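You operate a simulated robot arm through the tools that you are given. There is no shell and no other tool.

You run a simulated two-armed robot. Do the job below in one go: nothing can be reset, and whatever is moved stays where it is left.

## Task
Grease the blue bar's pad, then tighten its wingnut.
Fine: load the blue brush at the grey tin and put it back; turn the wingnut till its yellow ring shows. Set down upright: blue brush. A coat counts when it lies all over at full strength: go over it till it gets no stronger.

It is judged by the outcome, as a careful person would: the job done as asked, and still so three seconds after it is handed in. It fails if anything else is knocked over, pushed out of place, dropped, spilled or broken.

## Robot
Two 7-joint arms with three-finger grippers on one trunk that stands fixed in place. Base frame: the origin is at the foot of the trunk, x ahead of it, y to its left, z up. Readings come in mm, degrees, newtons and seconds.
The left shoulder is at [30, 124, 1083], the right one opposite. With the tool pointing down near the work surface each hand reaches from about 100 to 780 mm from the base axis, measured 20 degrees to its own side. Payload 2.2 kg a hand.
The tool frame of a hand sits at the grasp point between the pads (the TCP): z along the fingers, y along the line on which they close. The tips reach 28 mm beyond it. The gripper opens to 102 mm; its body begins 71 mm behind the TCP.
Orientation is that of the tool frame in the base frame, as [roll, pitch, yaw] about the fixed x, y, z axes, in that order (R = Rz(yaw) Ry(pitch) Rx(roll)). With the fingers straight down and closing along the base's y, the tool's x points along the base's -x, its y along +y and its z along -z.

## Interface
- The arms move only by the tool move_arm. It takes "left_deltas", "right_deltas" or both (then of equal length, played together; a hand with none holds still); each is text: rows parted by semicolons, each of 7 numbers parted by spaces: the finger opening in cm, from 0 to 10.2, then the shift along the base's x, y, z in cm, then the turn, a rotation vector about the base's x, y, z in degrees. In form: claw dx dy dz wx wy wz; .... A call has 1 to 20 rows; each row is the pose to reach, as a shift and turn from the pose commanded when the call began. A row lasts 0.2 s, in which the tool goes at most 50 mm and 8.6 degrees; a call with a longer step from one row to the next is refused whole, and so is a gripper value outside its range. A pose out of reach is approached as far as the arm can. The call stops where the force on the tool passes 40 N (or 10 N more than at its start, if that is more) or the arm is blocked; 0.2 s more then pass. The fingers move at their own pace (about 143.6 mm/s each) and stop on an object; they squeeze with about 23 N. The grip force told is the motor's: it shows also when the fingers shut on nothing. Time passes only in rows, and 0.2 s behind the last, so rows that repeat a pose let the fingers close. The reply holds the time, the measured pose of the TCP, the force on the tool along the base axes, the opening and the grip force, in the units named above and with some noise, with the torque about the TCP (base axes, N m) and any sound that the robot's microphone picked up, and new pictures: "views" is both (left out), scene, wrist or none (wrist: the cameras of the hands that moved).
- Cameras (640 x 400 px; columns grow to the right, rows downward): "scene" is now at [44.4, 9.7, 1790.3]; the picture's right is [0.12, -0.99, 0.00], its down [-0.80, -0.09, -0.59] and it looks along [0.59, 0.07, -0.80] (base axes); focal length 356 px, centre (320, 200). "left" rides on the left gripper at [72, 38, -86] in its tool frame; the picture's right is [-0.46, 0.89, 0.00], its down [-0.60, -0.32, -0.73] and it looks along [-0.65, -0.34, 0.68] (tool axes); focal length 256 px, centre (320, 200). "right" rides on the right gripper at [69, 44, -86] in its tool frame; the picture's right is [-0.53, 0.85, 0.00], its down [-0.58, -0.36, -0.73] and it looks along [-0.62, -0.39, 0.68] (tool axes); focal length 256 px, centre (320, 200).
- move_column(by): moves the trunk up (or, below 0, down) by that many mm; the arms and the scene camera ride with it, the base frame stays. It gives what a move gives, with no picture.
- aim_head(pan, tilt): turns the head with the scene camera to pan (to the left, within 143 degrees either way) and tilt (down, from -29 to 69), counted from straight ahead of the robot. It gives what a move gives, and a new picture of the scene camera.
- probe_pixels(camera, pixels): for up to 12 pixels [column, row] of the newest picture of that camera ("zoom" is the newest enlarged one), the place [x, y, z] in the base frame of the surface seen there, good to about 3 mm. The clock stands still meanwhile.
- enlarge(camera, box): a new picture of the part [left, top, right, bottom] of that camera's present view, enlarged. The clock stands still meanwhile.
- finish_job(): hands the job in; it is judged then, once.

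Unless the task says otherwise, let go and move clear before handing in.

The tools are called after "Call:" as name(argument=value, ...) on one line, values as JSON. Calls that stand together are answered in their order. move_arm: Moves the arms, as the interface text tells. Its arguments: {"type":"object","properties":{"left_deltas":{"type":"string"},"right_deltas":{"type":"string"},"views":{"type":"string","enum":["both","scene","wrist","none"]}},"required":[]} The other tools are called the same way: move_column (by) moves the trunk up or down; aim_head (pan, tilt) turns the head that bears the scene camera; probe_pixels (camera, pixels) gives the place of the surface under pixels of a picture; enlarge (camera, box) takes an enlarged picture of a part of a camera's view; finish_job () hands the job in.

At the start:

```text
time: 0.0
left_tool_pos: [551.5, 235.1, 1197.8]
left_orientation: [179.9, 0.0, 180.0]
left_force: [-0.2, 0.6, -0.8]
left_wrist_torque: [-0.01, -0.02, -0.01]
left_opening: 101.8
left_finger_force: 0.0
right_tool_pos: [539.2, -220.2, 1189.1]
right_orientation: [180.0, 0.0, 180.0]
right_force: [-0.3, 0.0, -0.5]
right_wrist_torque: [0.03, -0.03, 0.02]
right_opening: 102.1
right_finger_force: 0.0
trunk travel left (down, up): [-325.0, 215.0]
head pan, tilt (commanded): [6.7, 53.6]
```

scene: 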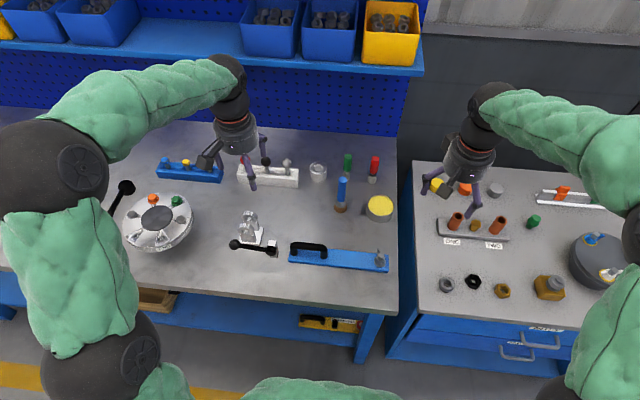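
right: 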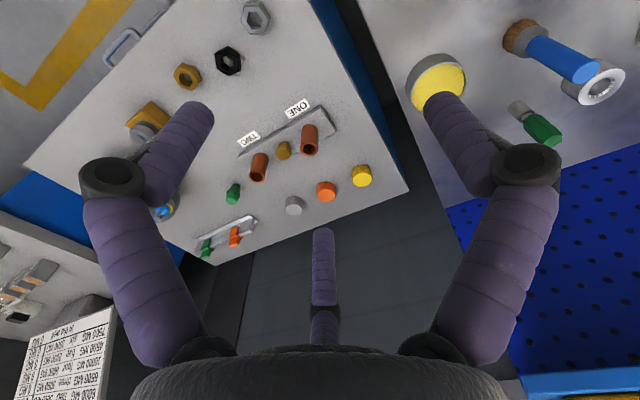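
left: 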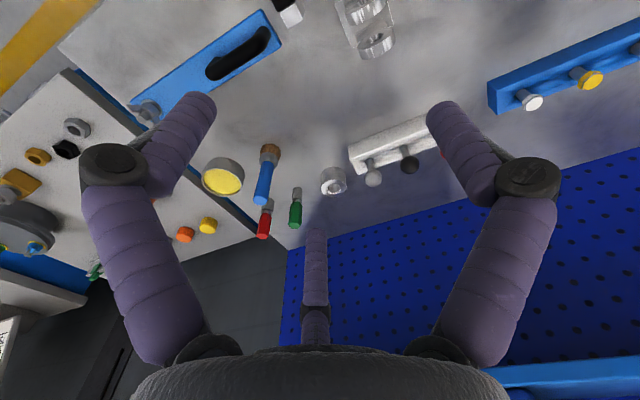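

The scene shows a blue bar with a black strip and a wingnut-like part near (340,258), a blue brush at (341,192), and a yellow-topped tin at (379,207). I'll enlarge these regions before moving.

Call:
enlarge(camera="scene", box=[270, 140, 410, 280])

Call:
probe_pixels(camera="scene", pixels=[[341, 180], [341, 208], [379, 205], [379, 217], [292, 256], [308, 248], [325, 252], [380, 258], [386, 268], [340, 262], [350, 230], [318, 168]])

```text
2.86 times, centred on (340, 210) of scene
```

zoom: 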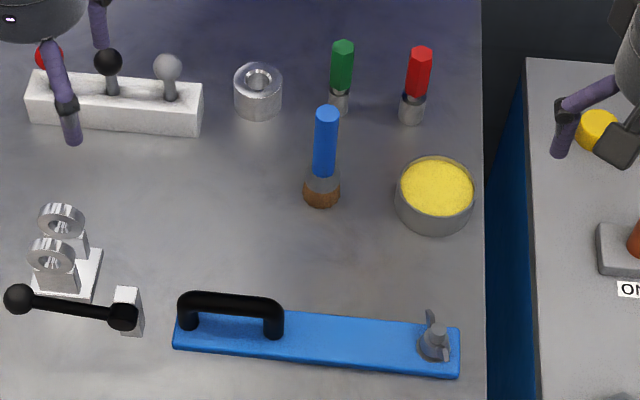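

```text
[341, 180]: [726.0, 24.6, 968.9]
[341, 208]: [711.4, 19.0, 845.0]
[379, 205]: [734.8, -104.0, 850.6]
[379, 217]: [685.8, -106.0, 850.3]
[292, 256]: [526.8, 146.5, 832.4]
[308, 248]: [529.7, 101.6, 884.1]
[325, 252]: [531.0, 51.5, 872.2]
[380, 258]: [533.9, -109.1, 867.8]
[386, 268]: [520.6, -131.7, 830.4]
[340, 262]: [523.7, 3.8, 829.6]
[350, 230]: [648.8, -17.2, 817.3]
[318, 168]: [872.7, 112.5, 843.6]
```

The blue bar carries a black handle (left) and a grey wingnut (right), but I don't see a pad yet on its top. I'll zoom closer to find it, and also look at the rest of the bench.

Call:
enlarge(camera="scene", box=[280, 235, 400, 280])

Call:
enlarge(camera="left", box=[100, 0, 340, 150])

Call:
enlarge(camera="scene", box=[100, 140, 300, 265])

```text
5.33 times, centred on (340, 258) of scene
```

zoom: 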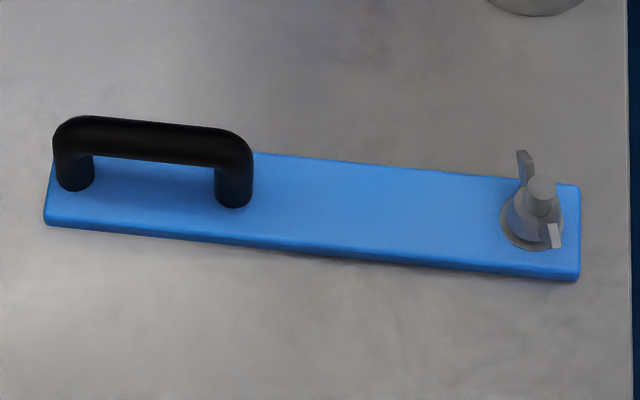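

```text
2.67 times, centred on (220, 75) of left
```

zoom: 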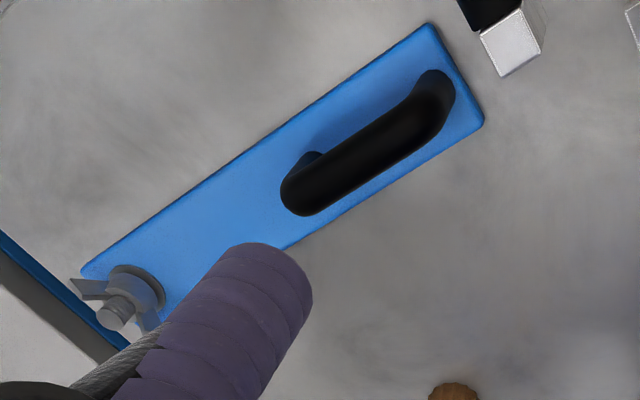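

```text
3.20 times, centred on (200, 202) of scene
```

zoom: 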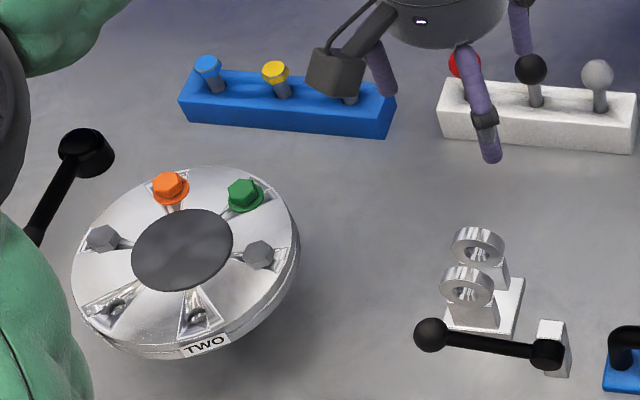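

The bar's top shows no pad, only the handle and the wingnut, so the pad may be underneath or on a hidden side. I'll bring the right hand's camera in low in front of the bar to look at the wingnut and the bar's edges.

Call:
move_arm(right_deltas="10.2 -1.4 1.4 -3.2 0 0 4; 10.2 -2.8 2.8 -6.4 0 0 8; 10.2 -4.1 4.1 -9.6 0 0 12; 10.2 -5.5 5.5 -12.8 0 0 16; 10.2 -6.8 6.8 -16 0 0 20; 10.2 -8.2 8.2 -19.2 0 0 24; 10.2 -9.5 9.5 -22.4 0 0 28; 10.2 -10.9 10.9 -25.5 0 0 32")

```text
time: 1.8
left_tool_pos: [553.0, 236.6, 1196.9]
left_orientation: [-180.0, 0.0, -180.0]
left_force: [0.1, 0.4, 0.0]
left_wrist_torque: [0.02, -0.03, 0.02]
left_opening: 102.1
left_finger_force: 0.0
right_tool_pos: [431.0, -112.1, 933.5]
right_orientation: [180.0, 0.0, -147.8]
right_force: [-0.5, 0.3, -0.4]
right_wrist_torque: [0.0, -0.01, -0.01]
right_opening: 101.8
right_finger_force: 0.0
trunk travel left (down, up): [-325.0, 215.0]
head pan, tilt (commanded): [6.7, 53.6]
```

scene: 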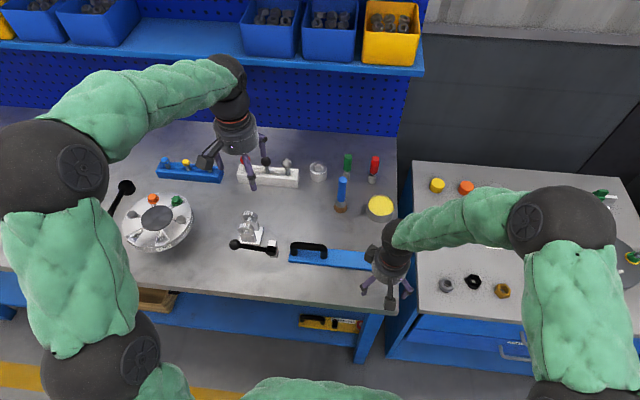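
right: 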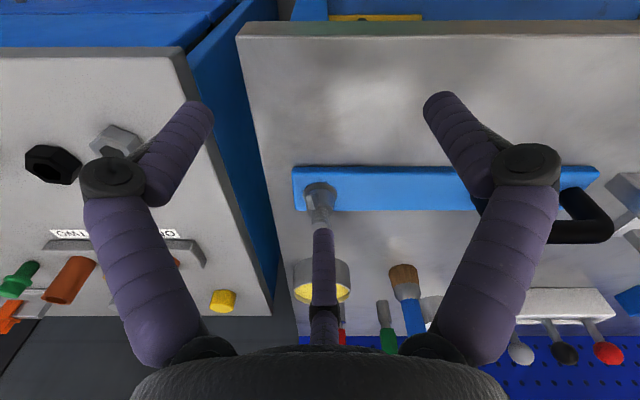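

The right wrist picture (upside down) shows the bar at (295-600,190) with the wingnut at (320,200). I'll enlarge it and probe.

Call:
enlarge(camera="right", box=[270, 140, 430, 240])

Call:
enlarge(camera="right", box=[280, 130, 630, 349])

Call:
probe_pixels(camera="right", pixels=[[296, 168], [294, 210], [310, 175], [400, 190], [590, 170], [350, 150], [400, 172], [400, 166], [320, 195], [320, 215], [308, 265], [404, 285]])

```text
4.00 times, centred on (350, 190) of right
```

zoom: 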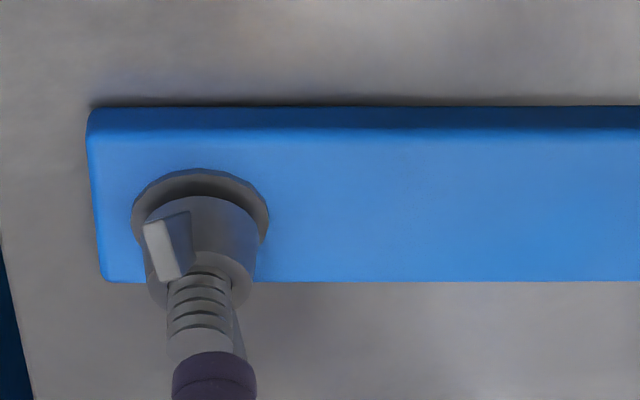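

```text
1.83 times, centred on (455, 240) of right
```

zoom: 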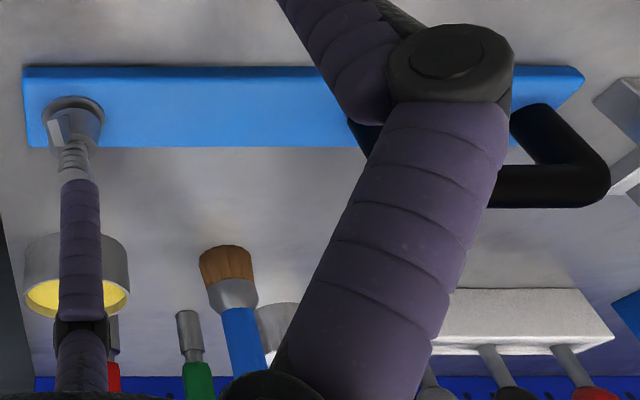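

```text
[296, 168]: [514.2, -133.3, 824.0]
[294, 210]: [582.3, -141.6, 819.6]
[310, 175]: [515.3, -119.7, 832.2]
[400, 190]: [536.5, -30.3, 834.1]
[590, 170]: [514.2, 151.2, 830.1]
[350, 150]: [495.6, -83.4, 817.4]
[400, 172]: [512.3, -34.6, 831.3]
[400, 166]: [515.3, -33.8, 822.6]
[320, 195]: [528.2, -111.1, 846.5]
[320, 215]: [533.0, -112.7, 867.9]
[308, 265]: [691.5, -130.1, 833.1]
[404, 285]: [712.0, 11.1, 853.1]
```

The bar is about 15 mm thick (top z≈832), spans y −135 to 152, and no pad shows on its top or front, so it may be underneath. I'll bring the left hand over the handle, turned to close along x, and use its camera to see the back side.

Call:
move_arm(left_deltas="10.2 -0.2 -1.2 -1.6 0 0 -7.5; 10.2 -0.4 -2.4 -3.2 0 0 -15; 10.2 -0.6 -3.5 -4.9 0 0 -22.5; 10.2 -0.8 -4.7 -6.5 0 0 -30; 10.2 -1 -5.8 -8.1 0 0 -37.5; 10.2 -1.2 -7 -9.8 0 0 -45; 10.2 -1.4 -8.2 -11.5 0 0 -52.5; 10.2 -1.6 -9.3 -13.1 0 0 -60; 10.2 -1.8 -10.5 -14.8 0 0 -67.5; 10.2 -2 -11.6 -16.4 0 0 -75; 10.2 -2.1 -12.8 -18 0 0 -82.5; 10.2 -2.1 -13.9 -19.7 0 0 -90")

```text
time: 4.4
left_tool_pos: [531.7, 96.7, 1000.7]
left_orientation: [180.0, 0.1, 90.0]
left_force: [0.1, -0.5, 0.7]
left_wrist_torque: [0.02, 0.0, 0.01]
left_opening: 102.0
left_finger_force: 0.0
right_tool_pos: [431.6, -112.1, 932.8]
right_orientation: [-179.9, 0.0, -148.0]
right_force: [-0.5, 0.7, 0.2]
right_wrist_torque: [0.02, -0.01, -0.01]
right_opening: 102.2
right_finger_force: 0.0
trunk travel left (down, up): [-325.0, 215.0]
head pan, tilt (commanded): [6.7, 53.6]
```

scene: 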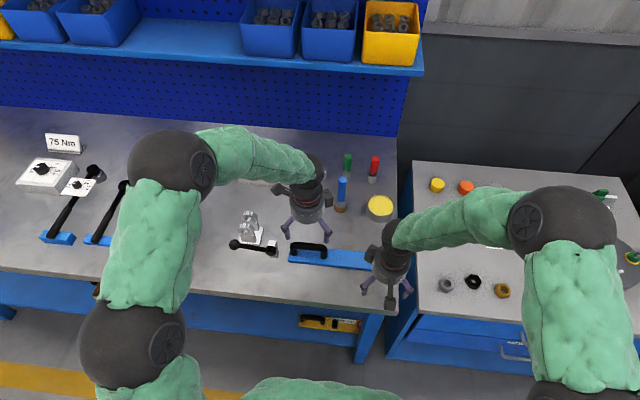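
left: 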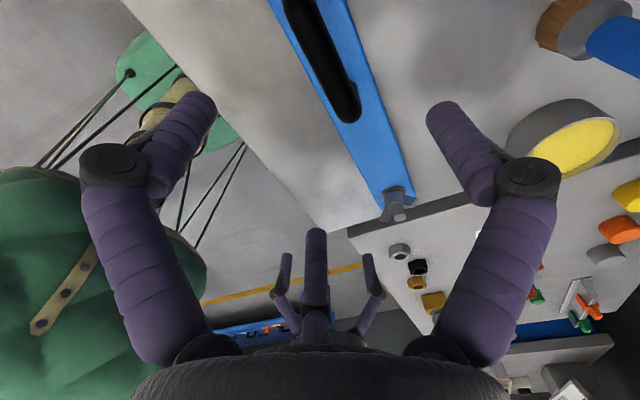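

The left wrist view shows the bar's far side up to the wingnut at (395,205). I'll zoom there and at the bar's back edge.

Call:
enlarge(camera="left", box=[260, 0, 460, 230])

Call:
enlarge(camera="left", box=[350, 160, 430, 230])

Call:
probe_pixels(camera="left", pixels=[[346, 80], [330, 55], [352, 115], [380, 100], [400, 160], [365, 50], [330, 100], [340, 10]])

```text
1.74 times, centred on (360, 115) of left
```

zoom: 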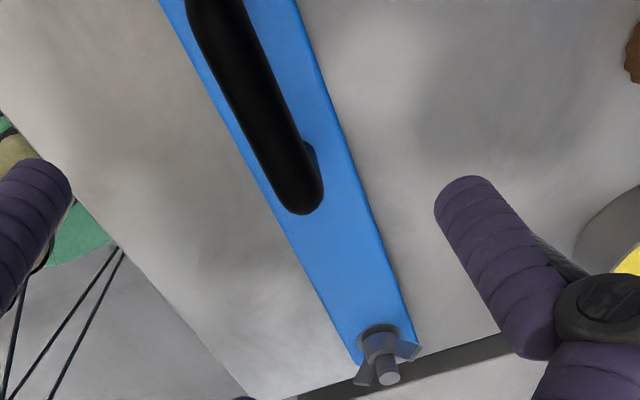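

```text
5.71 times, centred on (390, 195) of left
```

zoom: 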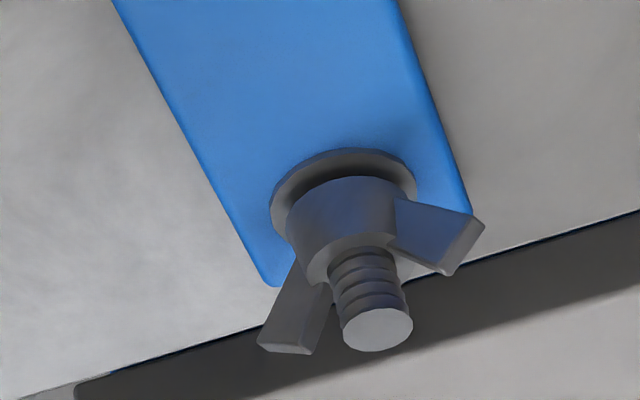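

```text
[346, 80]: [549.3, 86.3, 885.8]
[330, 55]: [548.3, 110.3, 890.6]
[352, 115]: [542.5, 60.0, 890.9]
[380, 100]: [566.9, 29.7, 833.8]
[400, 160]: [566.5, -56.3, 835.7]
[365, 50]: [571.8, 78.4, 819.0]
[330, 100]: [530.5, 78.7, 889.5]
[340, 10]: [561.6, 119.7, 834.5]
```

The handle spans x≈530–549, top z≈890, y≈45–150, so its axis is near [540, 97, 880]. I'll lower the left hand over it and close gently without lifting yet.

Call:
move_arm(left_deltas="10.2 0.8 0 -3 0 0 0; 10.2 0.8 0 -6 0 0 0; 10.2 0.8 0 -9 0 0 0; 10.2 0.8 0 -11 0 0 0; 10.2 0.8 0 -12.3 0 0 0; 10.2 0.8 0 -12.3 0 0 0")

Call:
enlarge(camera="scene", box=[260, 180, 400, 280])

```text
time: 5.8
left_tool_pos: [537.9, 96.2, 879.1]
left_orientation: [-180.0, 0.0, 90.0]
left_force: [-0.8, 0.2, -0.1]
left_wrist_torque: [0.02, 0.01, 0.0]
left_opening: 101.9
left_finger_force: 0.0
right_tool_pos: [430.5, -112.2, 933.3]
right_orientation: [179.9, 0.0, -148.0]
right_force: [-0.6, 0.0, 0.3]
right_wrist_torque: [0.01, 0.04, 0.01]
right_opening: 102.1
right_finger_force: 0.0
trunk travel left (down, up): [-325.0, 215.0]
head pan, tilt (commanded): [6.7, 53.6]
```

scene: 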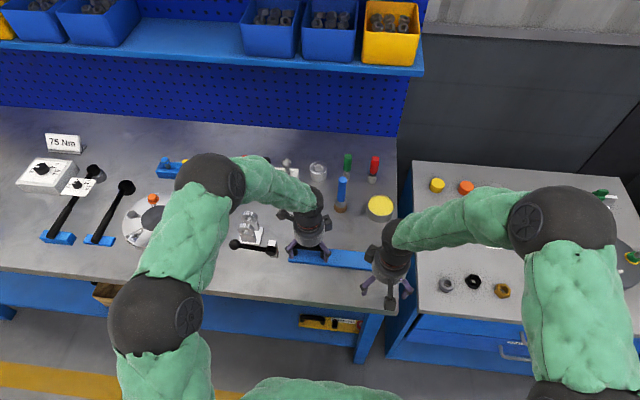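
left: 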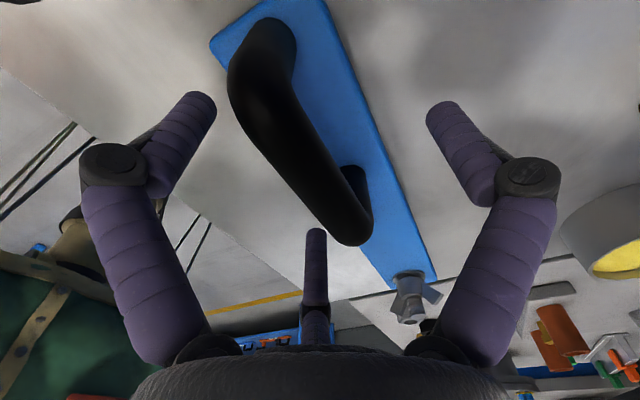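

```text
4.00 times, centred on (330, 230) of scene
```

zoom: 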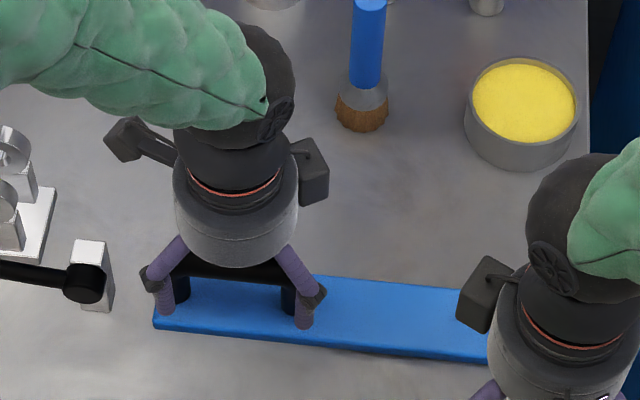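

The fingers straddle the handle cleanly with no contact force. I'll close on the handle, holding the pose.

Call:
move_arm(left_deltas="5 0 0 0 0 0 0; 1 0 0 0 0 0 0; 0 0 0 0 0 0 0; 0 0 0 0 0 0 0", views="both")

```text
time: 6.8
left_tool_pos: [540.1, 95.6, 877.6]
left_orientation: [179.9, 0.0, 90.0]
left_force: [-1.0, -1.5, 1.4]
left_wrist_torque: [0.11, -0.01, 0.01]
left_opening: 31.9
left_finger_force: 23.1
right_tool_pos: [431.8, -112.4, 933.6]
right_orientation: [-179.9, 0.0, -148.0]
right_force: [0.6, -0.3, 0.4]
right_wrist_torque: [0.03, 0.04, 0.02]
right_opening: 102.1
right_finger_force: 0.0
trunk travel left (down, up): [-325.0, 215.0]
head pan, tilt (commanded): [6.7, 53.6]
```

scene: 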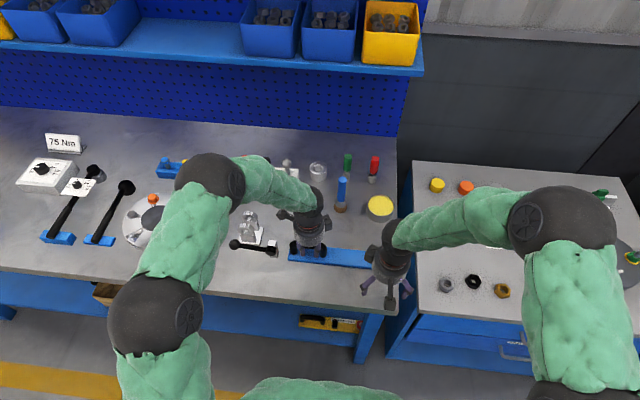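
left: 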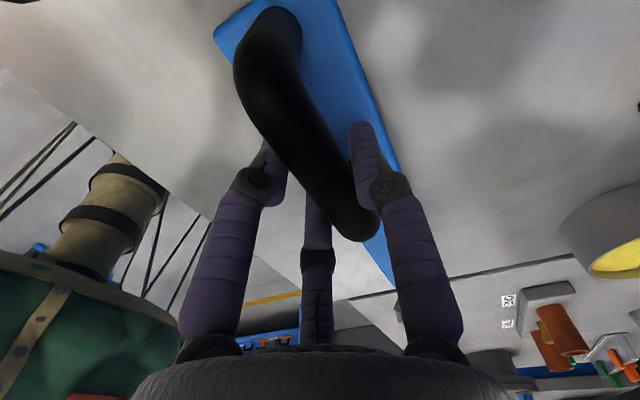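

The grip is closed (31.9 mm, 23 N) on the handle. I'll lift by only 6 mm and read the force to learn whether the bar is loose, hinged or pinned.

Call:
move_arm(left_deltas="0 0 0 0.2 0 0 0; 0 0 0 0.4 0 0 0; 0 0 0 0.6 0 0 0", views="both")

Call:
enlarge(camera="scene", box=[270, 220, 410, 290])

```text
time: 7.6
left_tool_pos: [538.9, 96.8, 884.1]
left_orientation: [180.0, 0.0, 90.0]
left_force: [0.0, 0.7, -4.6]
left_wrist_torque: [0.46, 0.04, -0.01]
left_opening: 31.8
left_finger_force: 23.2
right_tool_pos: [431.1, -112.4, 933.1]
right_orientation: [-180.0, 0.0, -148.0]
right_force: [-0.1, -0.1, 1.1]
right_wrist_torque: [0.0, 0.0, 0.04]
right_opening: 102.0
right_finger_force: 0.0
trunk travel left (down, up): [-325.0, 215.0]
head pan, tilt (commanded): [6.7, 53.6]
```

scene: 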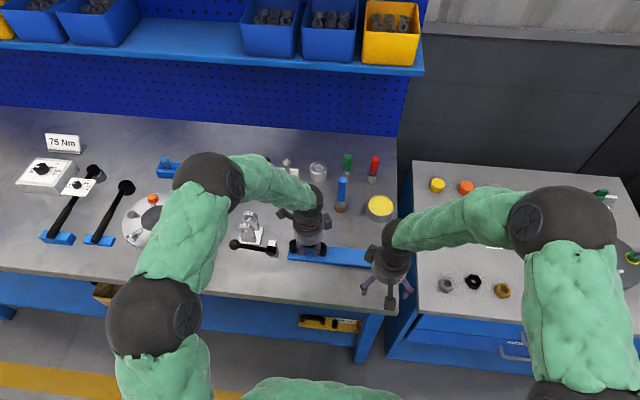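
left: 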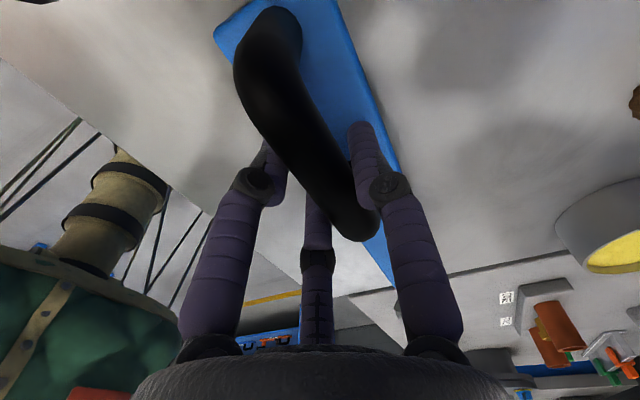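

```text
4.57 times, centred on (340, 255) of scene
```

zoom: 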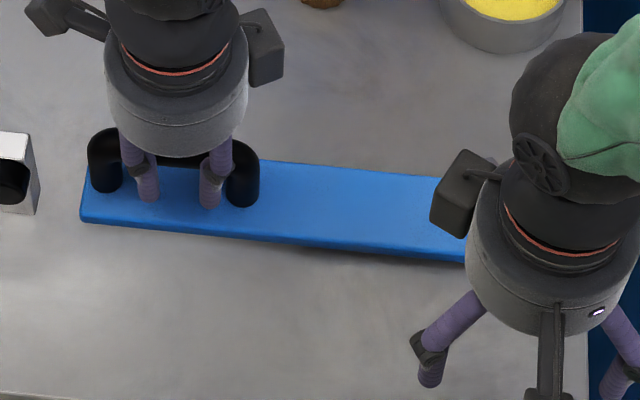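

The bar lifts freely: 4.6 N and 0.46 Nm, so it is a loose ~0.47 kg piece hanging level in the grip, and the pad is most likely underneath. I'll back the right hand off to the right, then raise the bar slowly.

Call:
move_arm(left_deltas="0 0 0 0 0 0 0; 0 0 0 0 0 0 0; 0 0 0 0 0 0 0; 0 0 0 0 0 0 0; 0 0 0 1 0 0 0; 0 0 0 3 0 0 0; 0 0 0 5 0 0 0; 0 0 0 7.5 0 0 0; 0 0 0 10 0 0 0; 0 0 0 12.5 0 0 0; 0 0 0 15 0 0 0; 0 0 0 17 0 0 0; 0 0 0 18 0 0 0; 0 0 0 18 0 0 0", right_deltas="10.2 0 -2 3 0 0 -5; 10.2 1 -5 6 0 0 -10; 10.2 2 -8 9 0 0 -16; 10.2 3 -11 12 0 0 -22; 10.2 4 -14 15 0 0 -28; 10.2 4.9 -16.8 16.7 0 0 -32; 10.2 4.9 -16.8 16.7 0 0 -32; 10.2 4.9 -16.8 16.7 0 0 -32; 10.2 4.9 -16.8 16.7 0 0 -32; 10.2 4.9 -16.8 16.7 0 0 -32; 10.2 4.9 -16.8 16.7 0 0 -32; 10.2 4.9 -16.8 16.7 0 0 -32; 10.2 4.9 -16.8 16.7 0 0 -32; 10.2 4.9 -16.8 16.7 0 0 -32")

```text
time: 10.6
left_tool_pos: [539.5, 97.3, 1063.1]
left_orientation: [-179.9, -0.1, 90.0]
left_force: [0.3, -0.4, -4.8]
left_wrist_torque: [0.46, 0.01, -0.01]
left_opening: 31.8
left_finger_force: 23.3
right_tool_pos: [478.7, -278.5, 1100.0]
right_orientation: [179.9, 0.0, -179.9]
right_force: [0.9, -1.0, -0.6]
right_wrist_torque: [0.0, 0.01, 0.04]
right_opening: 102.2
right_finger_force: 0.0
trunk travel left (down, up): [-325.0, 215.0]
head pan, tilt (commanded): [6.7, 53.6]
```

scene: 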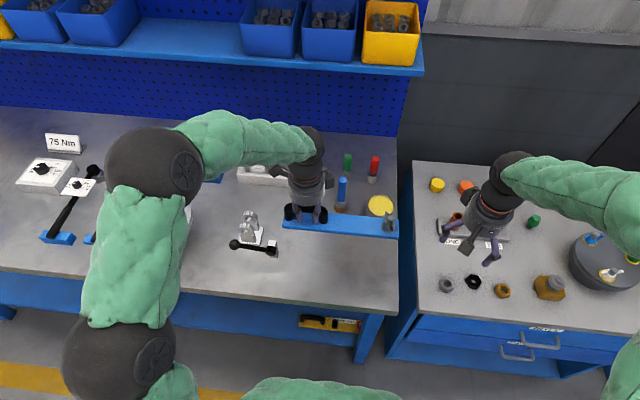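
right: 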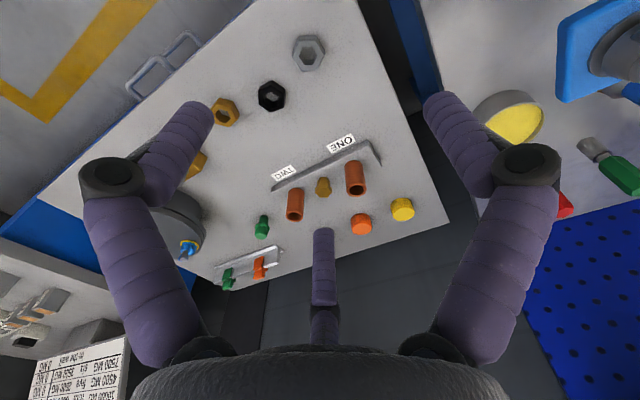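
left: 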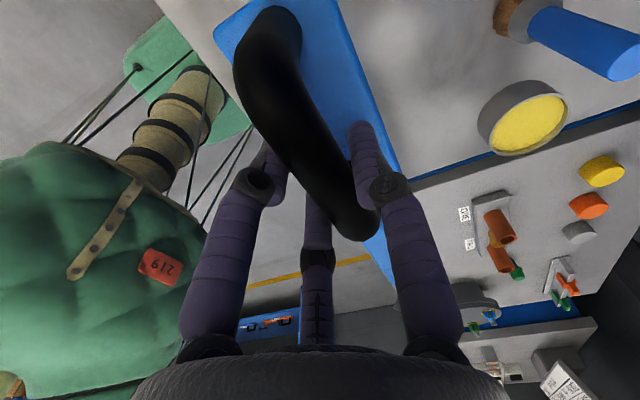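

The bar is held firmly (no change in grip or torque) and nothing lies on the bench below it, so the pad must be on the underside. I'll tip the bar about the x axis so its underside faces right, towards the right hand.

Call:
move_arm(left_deltas="0 0 0.3 0.3 -5 0 0; 0 0 0.6 0.6 -10 0 0; 0 0 0.9 0.9 -15 0 0; 0 0 1.2 1.2 -20 0 0; 0 0 1.5 1.5 -25 0 0; 0 0 1.8 1.8 -30 0 0; 0 0 2.1 2.1 -35 0 0; 0 0 2.4 2.4 -40 0 0; 0 0 2.7 2.7 -45 0 0; 0 0 3 3 -50 0 0; 0 0 3.3 3.3 -55 0 0; 0 0 3.6 3.6 -60 0 0; 0 0 3.9 3.9 -65 0 0; 0 0 4.2 4.2 -70 0 0")

```text
time: 13.6
left_tool_pos: [539.7, 139.5, 1106.6]
left_orientation: [-180.0, 70.0, 90.1]
left_force: [-0.5, 0.8, -5.6]
left_wrist_torque: [0.33, 0.05, 0.02]
left_opening: 31.7
left_finger_force: 23.2
right_tool_pos: [478.3, -276.9, 1100.6]
right_orientation: [180.0, 0.0, 179.9]
right_force: [-1.2, -0.4, 0.1]
right_wrist_torque: [-0.01, -0.02, -0.01]
right_opening: 102.1
right_finger_force: 0.0
trunk travel left (down, up): [-325.0, 215.0]
head pan, tilt (commanded): [6.7, 53.6]
```

scene: 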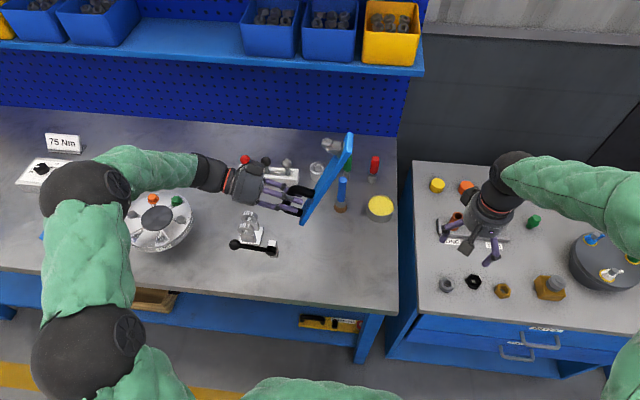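
left: 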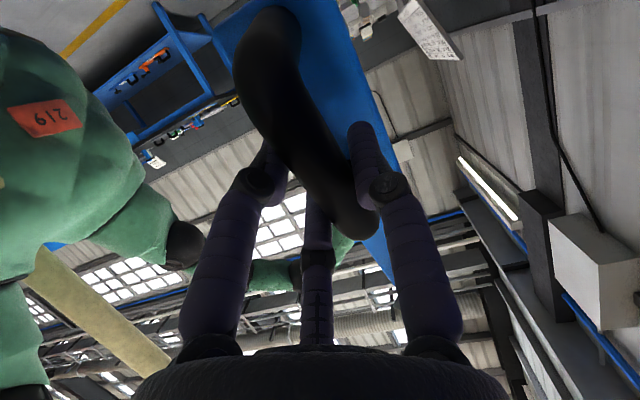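

The bar is tipped 70° with a steady grip, its underside now facing right and slightly down. I'll turn the right hand to point left (+y) so its camera can look at that face.

Call:
move_arm(right_deltas="10.2 -0.5 1.7 1.2 8 0 0; 10.2 -1 3.4 2.4 16 0 0; 10.2 -1.4 5.1 3.6 24 0 0; 10.2 -1.9 6.8 4.8 32 0 0; 10.2 -2.3 8.5 6 40 0 0; 10.2 -2.8 10.2 7.2 48 0 0; 10.2 -3.2 11.9 8.4 56 0 0; 10.2 -3.7 13.6 9.6 64 0 0; 10.2 -4.1 15.3 10.8 72 0 0; 10.2 -4.6 17 12 80 0 0; 10.2 -5 18.7 13 88 0 0; 10.2 -5.5 20 14 95 0 0")

```text
time: 16.2
left_tool_pos: [539.3, 139.0, 1105.4]
left_orientation: [-179.7, 70.0, 90.2]
left_force: [0.0, 0.6, -5.3]
left_wrist_torque: [0.37, 0.05, -0.01]
left_opening: 31.6
left_finger_force: 23.1
right_tool_pos: [425.4, -77.4, 1240.8]
right_orientation: [84.9, 0.0, 180.0]
right_force: [0.2, 0.1, -0.4]
right_wrist_torque: [0.02, 0.03, 0.0]
right_opening: 102.1
right_finger_force: 0.1
trunk travel left (down, up): [-325.0, 215.0]
head pan, tilt (commanded): [6.7, 53.6]
```

scene: 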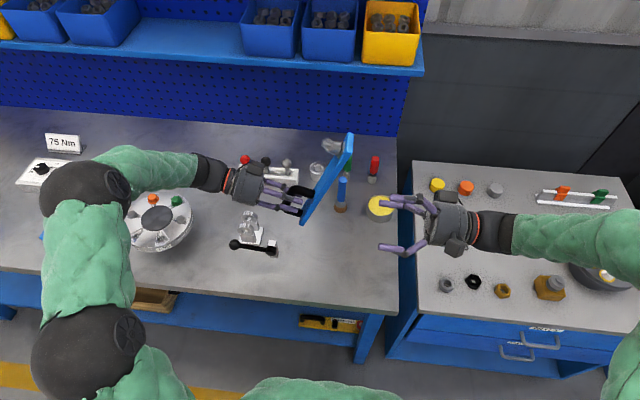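
right: 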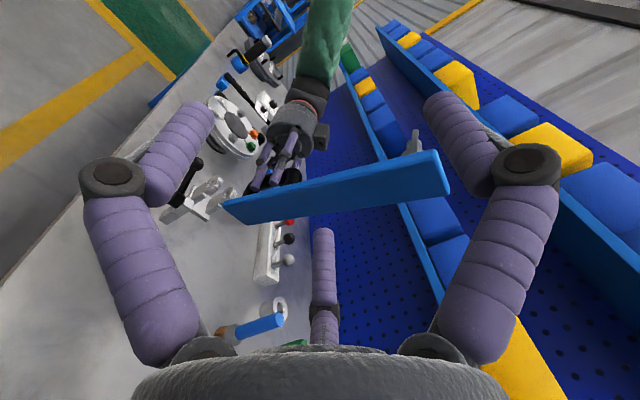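

The bar's underside is visible at (225-450,185). I'll enlarge it to find the pad.

Call:
enlarge(camera="right", box=[210, 120, 460, 250])

Call:
probe_pixels(camera="right", pixels=[[230, 206], [300, 200], [340, 190], [380, 182], [430, 170], [445, 190], [340, 205], [436, 155]])

```text
2.56 times, centred on (335, 185) of right
```

zoom: 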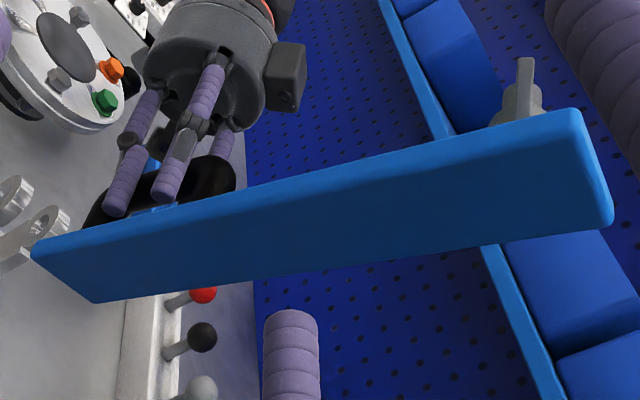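

```text
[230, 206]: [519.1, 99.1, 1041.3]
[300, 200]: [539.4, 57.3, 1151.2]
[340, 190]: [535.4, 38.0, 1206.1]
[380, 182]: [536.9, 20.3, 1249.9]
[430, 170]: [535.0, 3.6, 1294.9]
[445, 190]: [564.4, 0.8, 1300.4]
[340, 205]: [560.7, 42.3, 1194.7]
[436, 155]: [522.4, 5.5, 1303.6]
```

The underside looks plain blue at this grazing angle, with no distinct pad yet. I'll lower and tip the right hand further up for a more square view of that face.

Call:
move_arm(right_deltas="10.2 0 -0.2 -2 7 0 0; 10.2 0 -0.4 -4 14 0 0; 10.2 0 -0.6 -6 21 0 0; 10.2 0 -0.8 -8 28 0 0; 10.2 0 -0.8 -9.2 35 0 0; 10.2 0 -0.8 -9.2 35 0 0", views="wrist")

Call:
enlarge(camera="right", box=[180, 80, 480, 300])

```text
time: 17.6
left_tool_pos: [538.9, 139.4, 1105.0]
left_orientation: [-179.9, 70.0, 90.2]
left_force: [-0.5, 0.0, -5.7]
left_wrist_torque: [0.35, 0.02, 0.03]
left_opening: 31.8
left_finger_force: 23.3
right_tool_pos: [423.7, -85.7, 1149.3]
right_orientation: [49.8, 0.0, 180.0]
right_force: [0.0, 0.4, -0.1]
right_wrist_torque: [0.0, 0.02, -0.01]
right_opening: 102.0
right_finger_force: 0.0
trunk travel left (down, up): [-325.0, 215.0]
head pan, tilt (commanded): [6.7, 53.6]
```

right: 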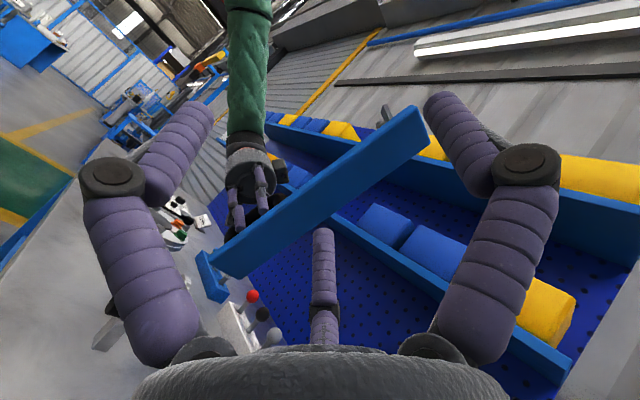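

```text
1.82 times, centred on (330, 190) of right
```

zoom: 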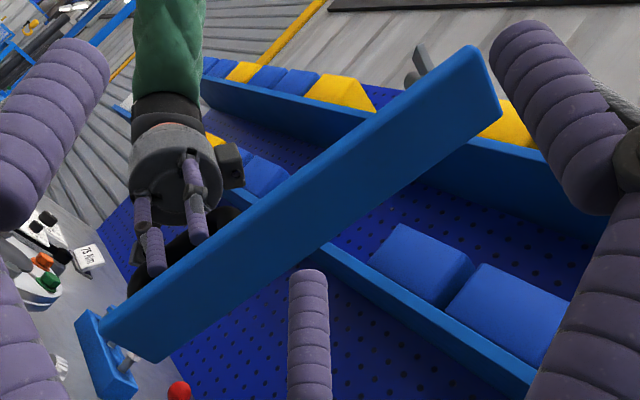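

The underside appears uniformly blue. I'll zoom closely on it and on the ends before deciding.

Call:
enlarge(camera="right", box=[210, 180, 340, 285])

Call:
enlarge(camera="right", box=[320, 95, 440, 195])

Call:
enlarge(camera="scene", box=[280, 120, 370, 230])

```text
3.81 times, centred on (275, 232) of right
```

zoom: 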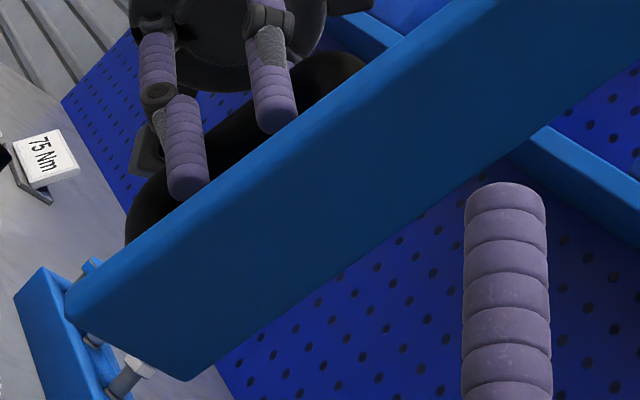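

```text
4.00 times, centred on (380, 145) of right
```

zoom: 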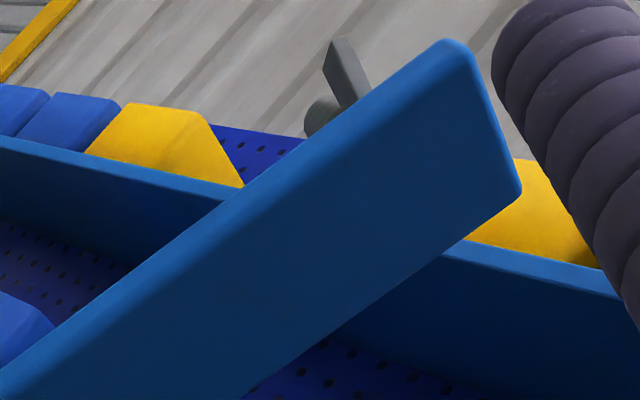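

```text
3.64 times, centred on (325, 175) of scene
```

zoom: 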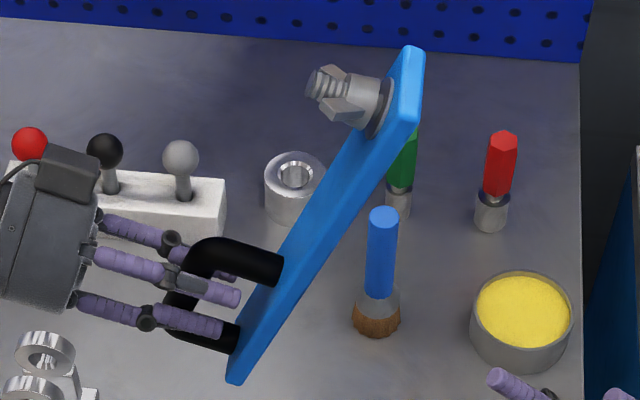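

No pad boundary shows underneath either, and the stud doesn't come through. Before deciding, I'll pan the head to see whether another blue bar with a wingnut and pad exists elsewhere.

Call:
aim_head(pan=55, tilt=45)

Call:
aim_head(pan=-45, tilt=50)

```text
time: 18.8
left_tool_pos: [540.5, 139.0, 1105.0]
left_orientation: [-179.7, 69.9, 90.2]
left_force: [-0.4, 0.1, -5.2]
left_wrist_torque: [0.37, 0.0, 0.02]
left_opening: 31.7
left_finger_force: 22.5
right_tool_pos: [423.7, -86.1, 1148.4]
right_orientation: [50.0, 0.0, 180.0]
right_force: [0.1, -0.8, -0.7]
right_wrist_torque: [0.0, 0.0, -0.02]
right_opening: 102.0
right_finger_force: 0.1
trunk travel left (down, up): [-325.0, 215.0]
head pan, tilt (commanded): [55.0, 45.0]
```

scene: 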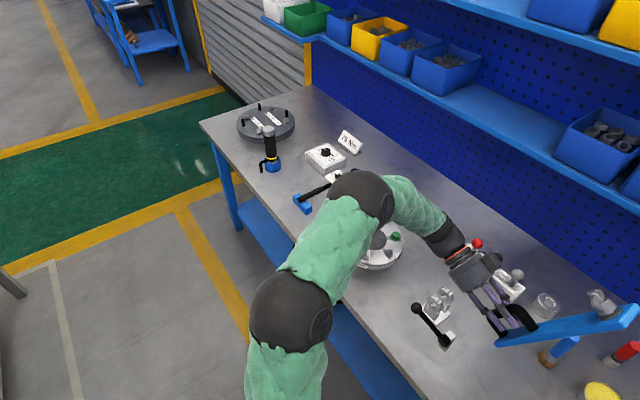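

```text
time: 20.5
left_tool_pos: [540.0, 139.0, 1104.8]
left_orientation: [-179.8, 69.9, 90.2]
left_force: [0.0, 0.1, -4.9]
left_wrist_torque: [0.37, -0.01, 0.05]
left_opening: 31.7
left_finger_force: 22.7
right_tool_pos: [425.3, -86.7, 1149.1]
right_orientation: [50.0, 0.0, 179.9]
right_force: [0.4, 0.3, -0.3]
right_wrist_torque: [0.0, 0.01, 0.01]
right_opening: 102.1
right_finger_force: 0.0
trunk travel left (down, up): [-325.0, 215.0]
head pan, tilt (commanded): [-45.0, 50.0]
```

scene: 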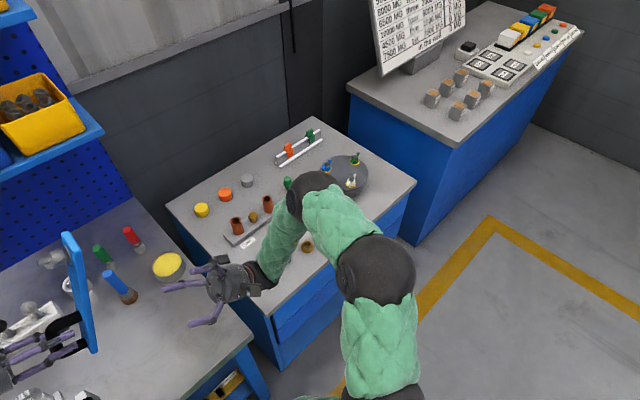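

No other wingnut bar appears. With the head panned right, the underside is visible at (78,290), lit; I'll enlarge it.

Call:
enlarge(camera="scene", box=[40, 220, 130, 360])

Call:
probe_pixels(camera="scene", pixels=[[72, 250], [80, 290], [90, 330], [88, 300], [73, 275]])

```text
2.86 times, centred on (85, 290) of scene
```

zoom: 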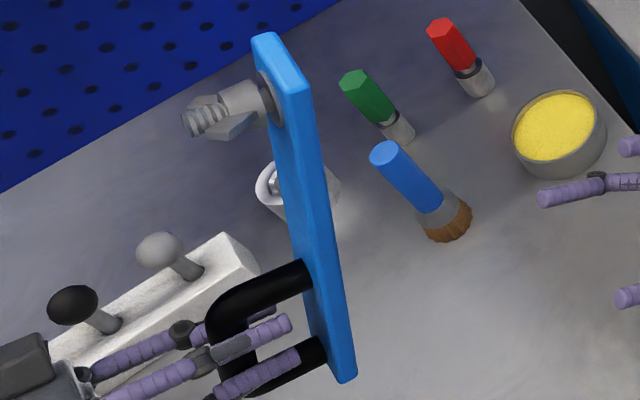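

```text
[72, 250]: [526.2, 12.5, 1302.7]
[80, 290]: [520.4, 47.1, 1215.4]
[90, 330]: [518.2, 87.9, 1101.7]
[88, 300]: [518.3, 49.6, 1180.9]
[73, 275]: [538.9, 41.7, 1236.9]
```

The front edge and top are plain too. I'll tip the bar further and turn it a bit toward the robot so its underside is lit and faces the scene camera, then look again.

Call:
move_arm(left_deltas="0 0 0.7 0 -4.8 1.5 -5.7; 0 0 1.4 0 -9.7 3.1 -11.4; 0 0 2.1 0 -14.5 4.6 -17.1; 0 0 2.8 0 -19.3 6.1 -22.8; 0 0 3.5 0 -24.2 7.7 -28.5; 0 0 4.2 0 -29 9.2 -34.2; 0 0 4.2 0 -29 9.2 -34.2", right_deltas="10.2 0 -1.5 0 0 0 0; 10.2 0 -3 0 0 0 0; 10.2 0 -4.5 0 0 0 0; 10.2 0 -6 0 0 0 0; 10.2 0 -7.5 0 0 0 0; 10.2 0 -9 0 0 0 0; 10.2 0 -9 0 0 0 0", views="wrist")

Call:
aim_head(pan=10, tilt=50)

```text
time: 22.1
left_tool_pos: [490.7, 144.3, 1097.7]
left_orientation: [-3.7, 81.3, -127.2]
left_force: [0.1, -0.8, -5.7]
left_wrist_torque: [0.19, -0.09, 0.01]
left_opening: 31.7
left_finger_force: 23.6
left hand out of reach, approached as far as the arm can: row 5, 6, 7
right_tool_pos: [411.6, -162.0, 1143.7]
right_orientation: [50.0, -0.1, -180.0]
right_force: [0.6, -0.4, -0.4]
right_wrist_torque: [-0.02, 0.01, -0.02]
right_opening: 101.9
right_finger_force: 0.1
right hand out of reach, approached as far as the arm can: row 5, 6, 7
trunk travel left (down, up): [-325.0, 215.0]
head pan, tilt (commanded): [-45.0, 50.0]
```

right: 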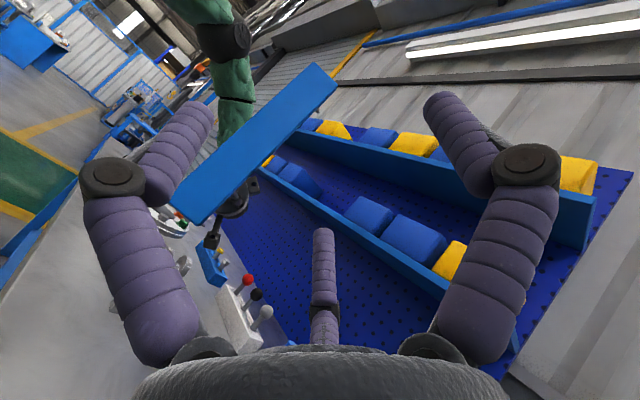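
left: 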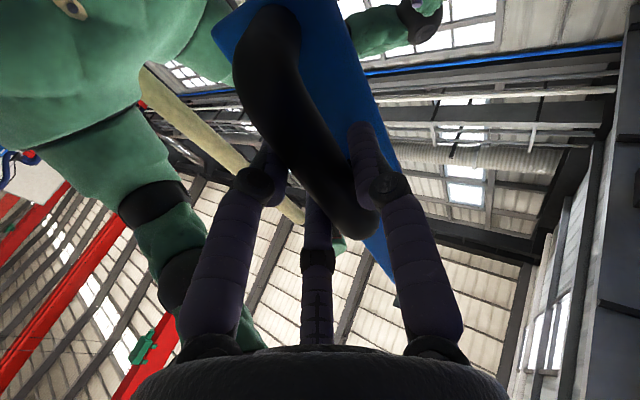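

```text
time: 23.4
left_tool_pos: [491.2, 144.8, 1098.1]
left_orientation: [-3.4, 81.4, -126.8]
left_force: [1.0, 0.4, -5.8]
left_wrist_torque: [0.15, -0.04, 0.01]
left_opening: 31.7
left_finger_force: 23.3
right_tool_pos: [412.9, -163.1, 1144.3]
right_orientation: [50.0, 0.0, -180.0]
right_force: [-0.4, -0.2, -0.1]
right_wrist_torque: [0.0, 0.01, -0.02]
right_opening: 101.8
right_finger_force: 0.0
trunk travel left (down, up): [-325.0, 215.0]
head pan, tilt (commanded): [10.0, 50.0]
```

scene: 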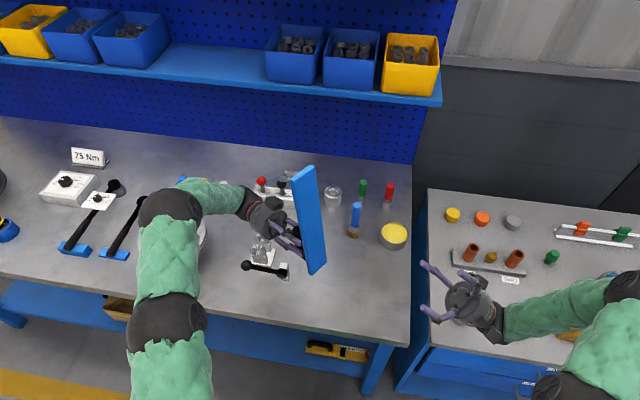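

The underside now faces the scene camera at (310,220). I'll enlarge it.

Call:
enlarge(camera="scene", box=[270, 155, 350, 285])

Call:
probe_pixels(camera="scene", pixels=[[300, 185], [310, 220], [316, 260], [293, 175], [313, 168], [325, 262], [310, 272], [300, 222], [322, 222]])

```text
3.08 times, centred on (310, 220) of scene
```

zoom: 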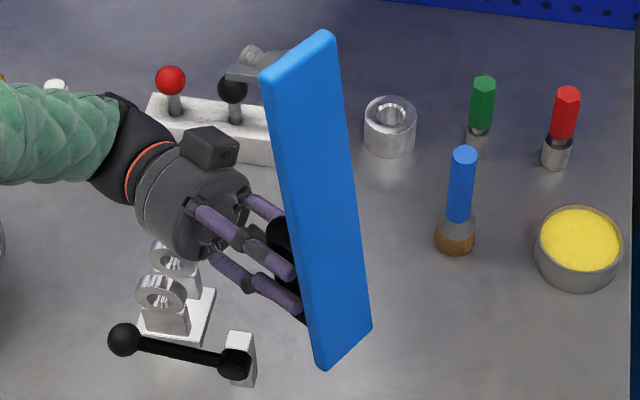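

```text
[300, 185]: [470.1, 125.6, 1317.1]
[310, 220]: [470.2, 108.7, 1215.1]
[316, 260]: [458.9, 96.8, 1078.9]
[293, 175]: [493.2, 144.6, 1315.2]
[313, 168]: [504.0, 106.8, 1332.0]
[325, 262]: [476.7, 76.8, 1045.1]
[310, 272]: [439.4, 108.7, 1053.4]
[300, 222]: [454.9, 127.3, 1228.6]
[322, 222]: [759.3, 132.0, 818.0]
```

The face is uniformly blue at this zoom. I'll take much closer enlargements in sections to look for a faint pad outline.

Call:
enlarge(camera="scene", box=[285, 165, 335, 196])

Call:
enlarge(camera="scene", box=[285, 195, 340, 235])

Call:
enlarge(camera="scene", box=[285, 235, 340, 280])

```text
12.80 times, centred on (310, 180) of scene
```

zoom: 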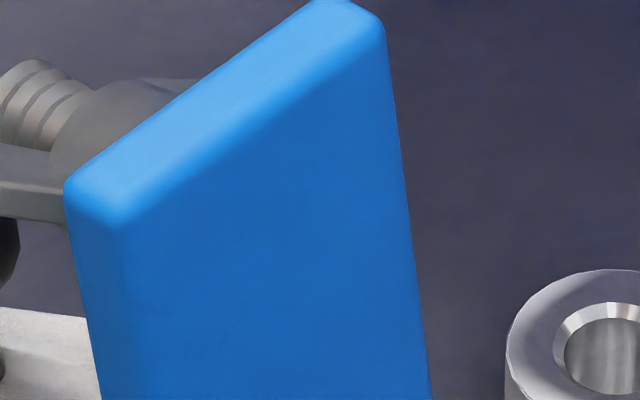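

```text
10.00 times, centred on (312, 215) of scene
```

zoom: 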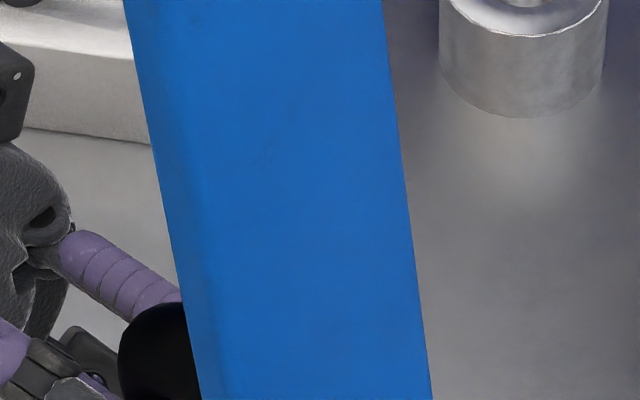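

```text
8.89 times, centred on (312, 258) of scene
```

zoom: 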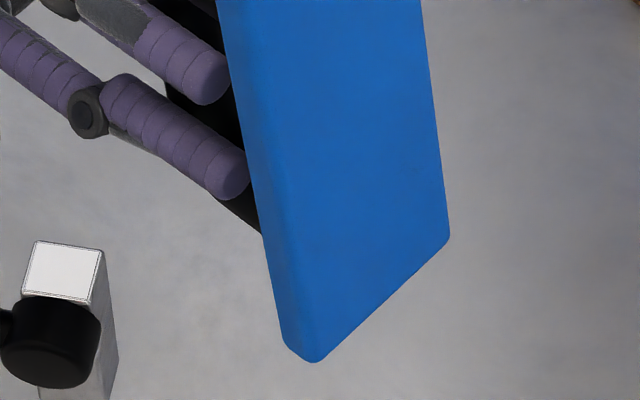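

Still nothing distinct underneath. I'll check the bar's other narrow faces in the right wrist view, and the bench spot the bar came from.

Call:
enlarge(camera="right", box=[160, 55, 345, 235])

Call:
enlarge(camera="scene", box=[260, 230, 420, 330])

Call:
enlarge(camera="left", box=[200, 0, 420, 300])

```text
2.22 times, centred on (252, 145) of right
```

zoom: 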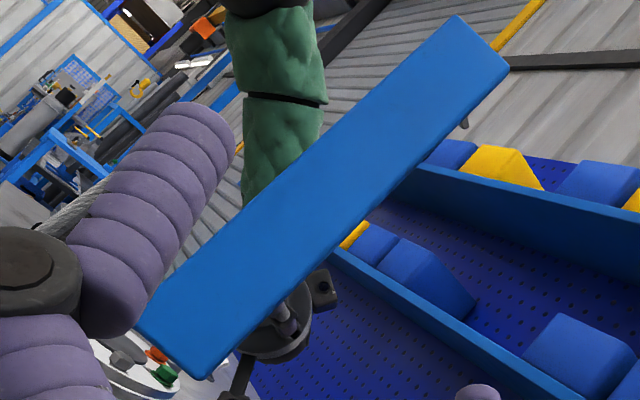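

```text
4.00 times, centred on (340, 280) of scene
```

zoom: 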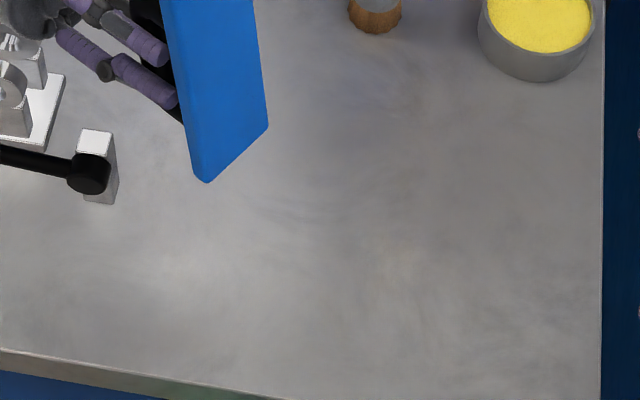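

```text
1.33 times, centred on (310, 150) of left
```

zoom: 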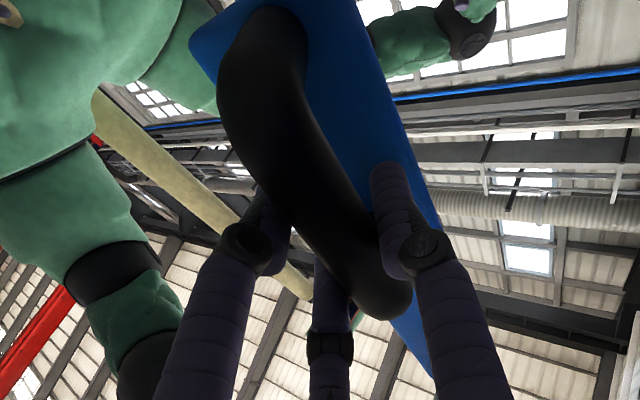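

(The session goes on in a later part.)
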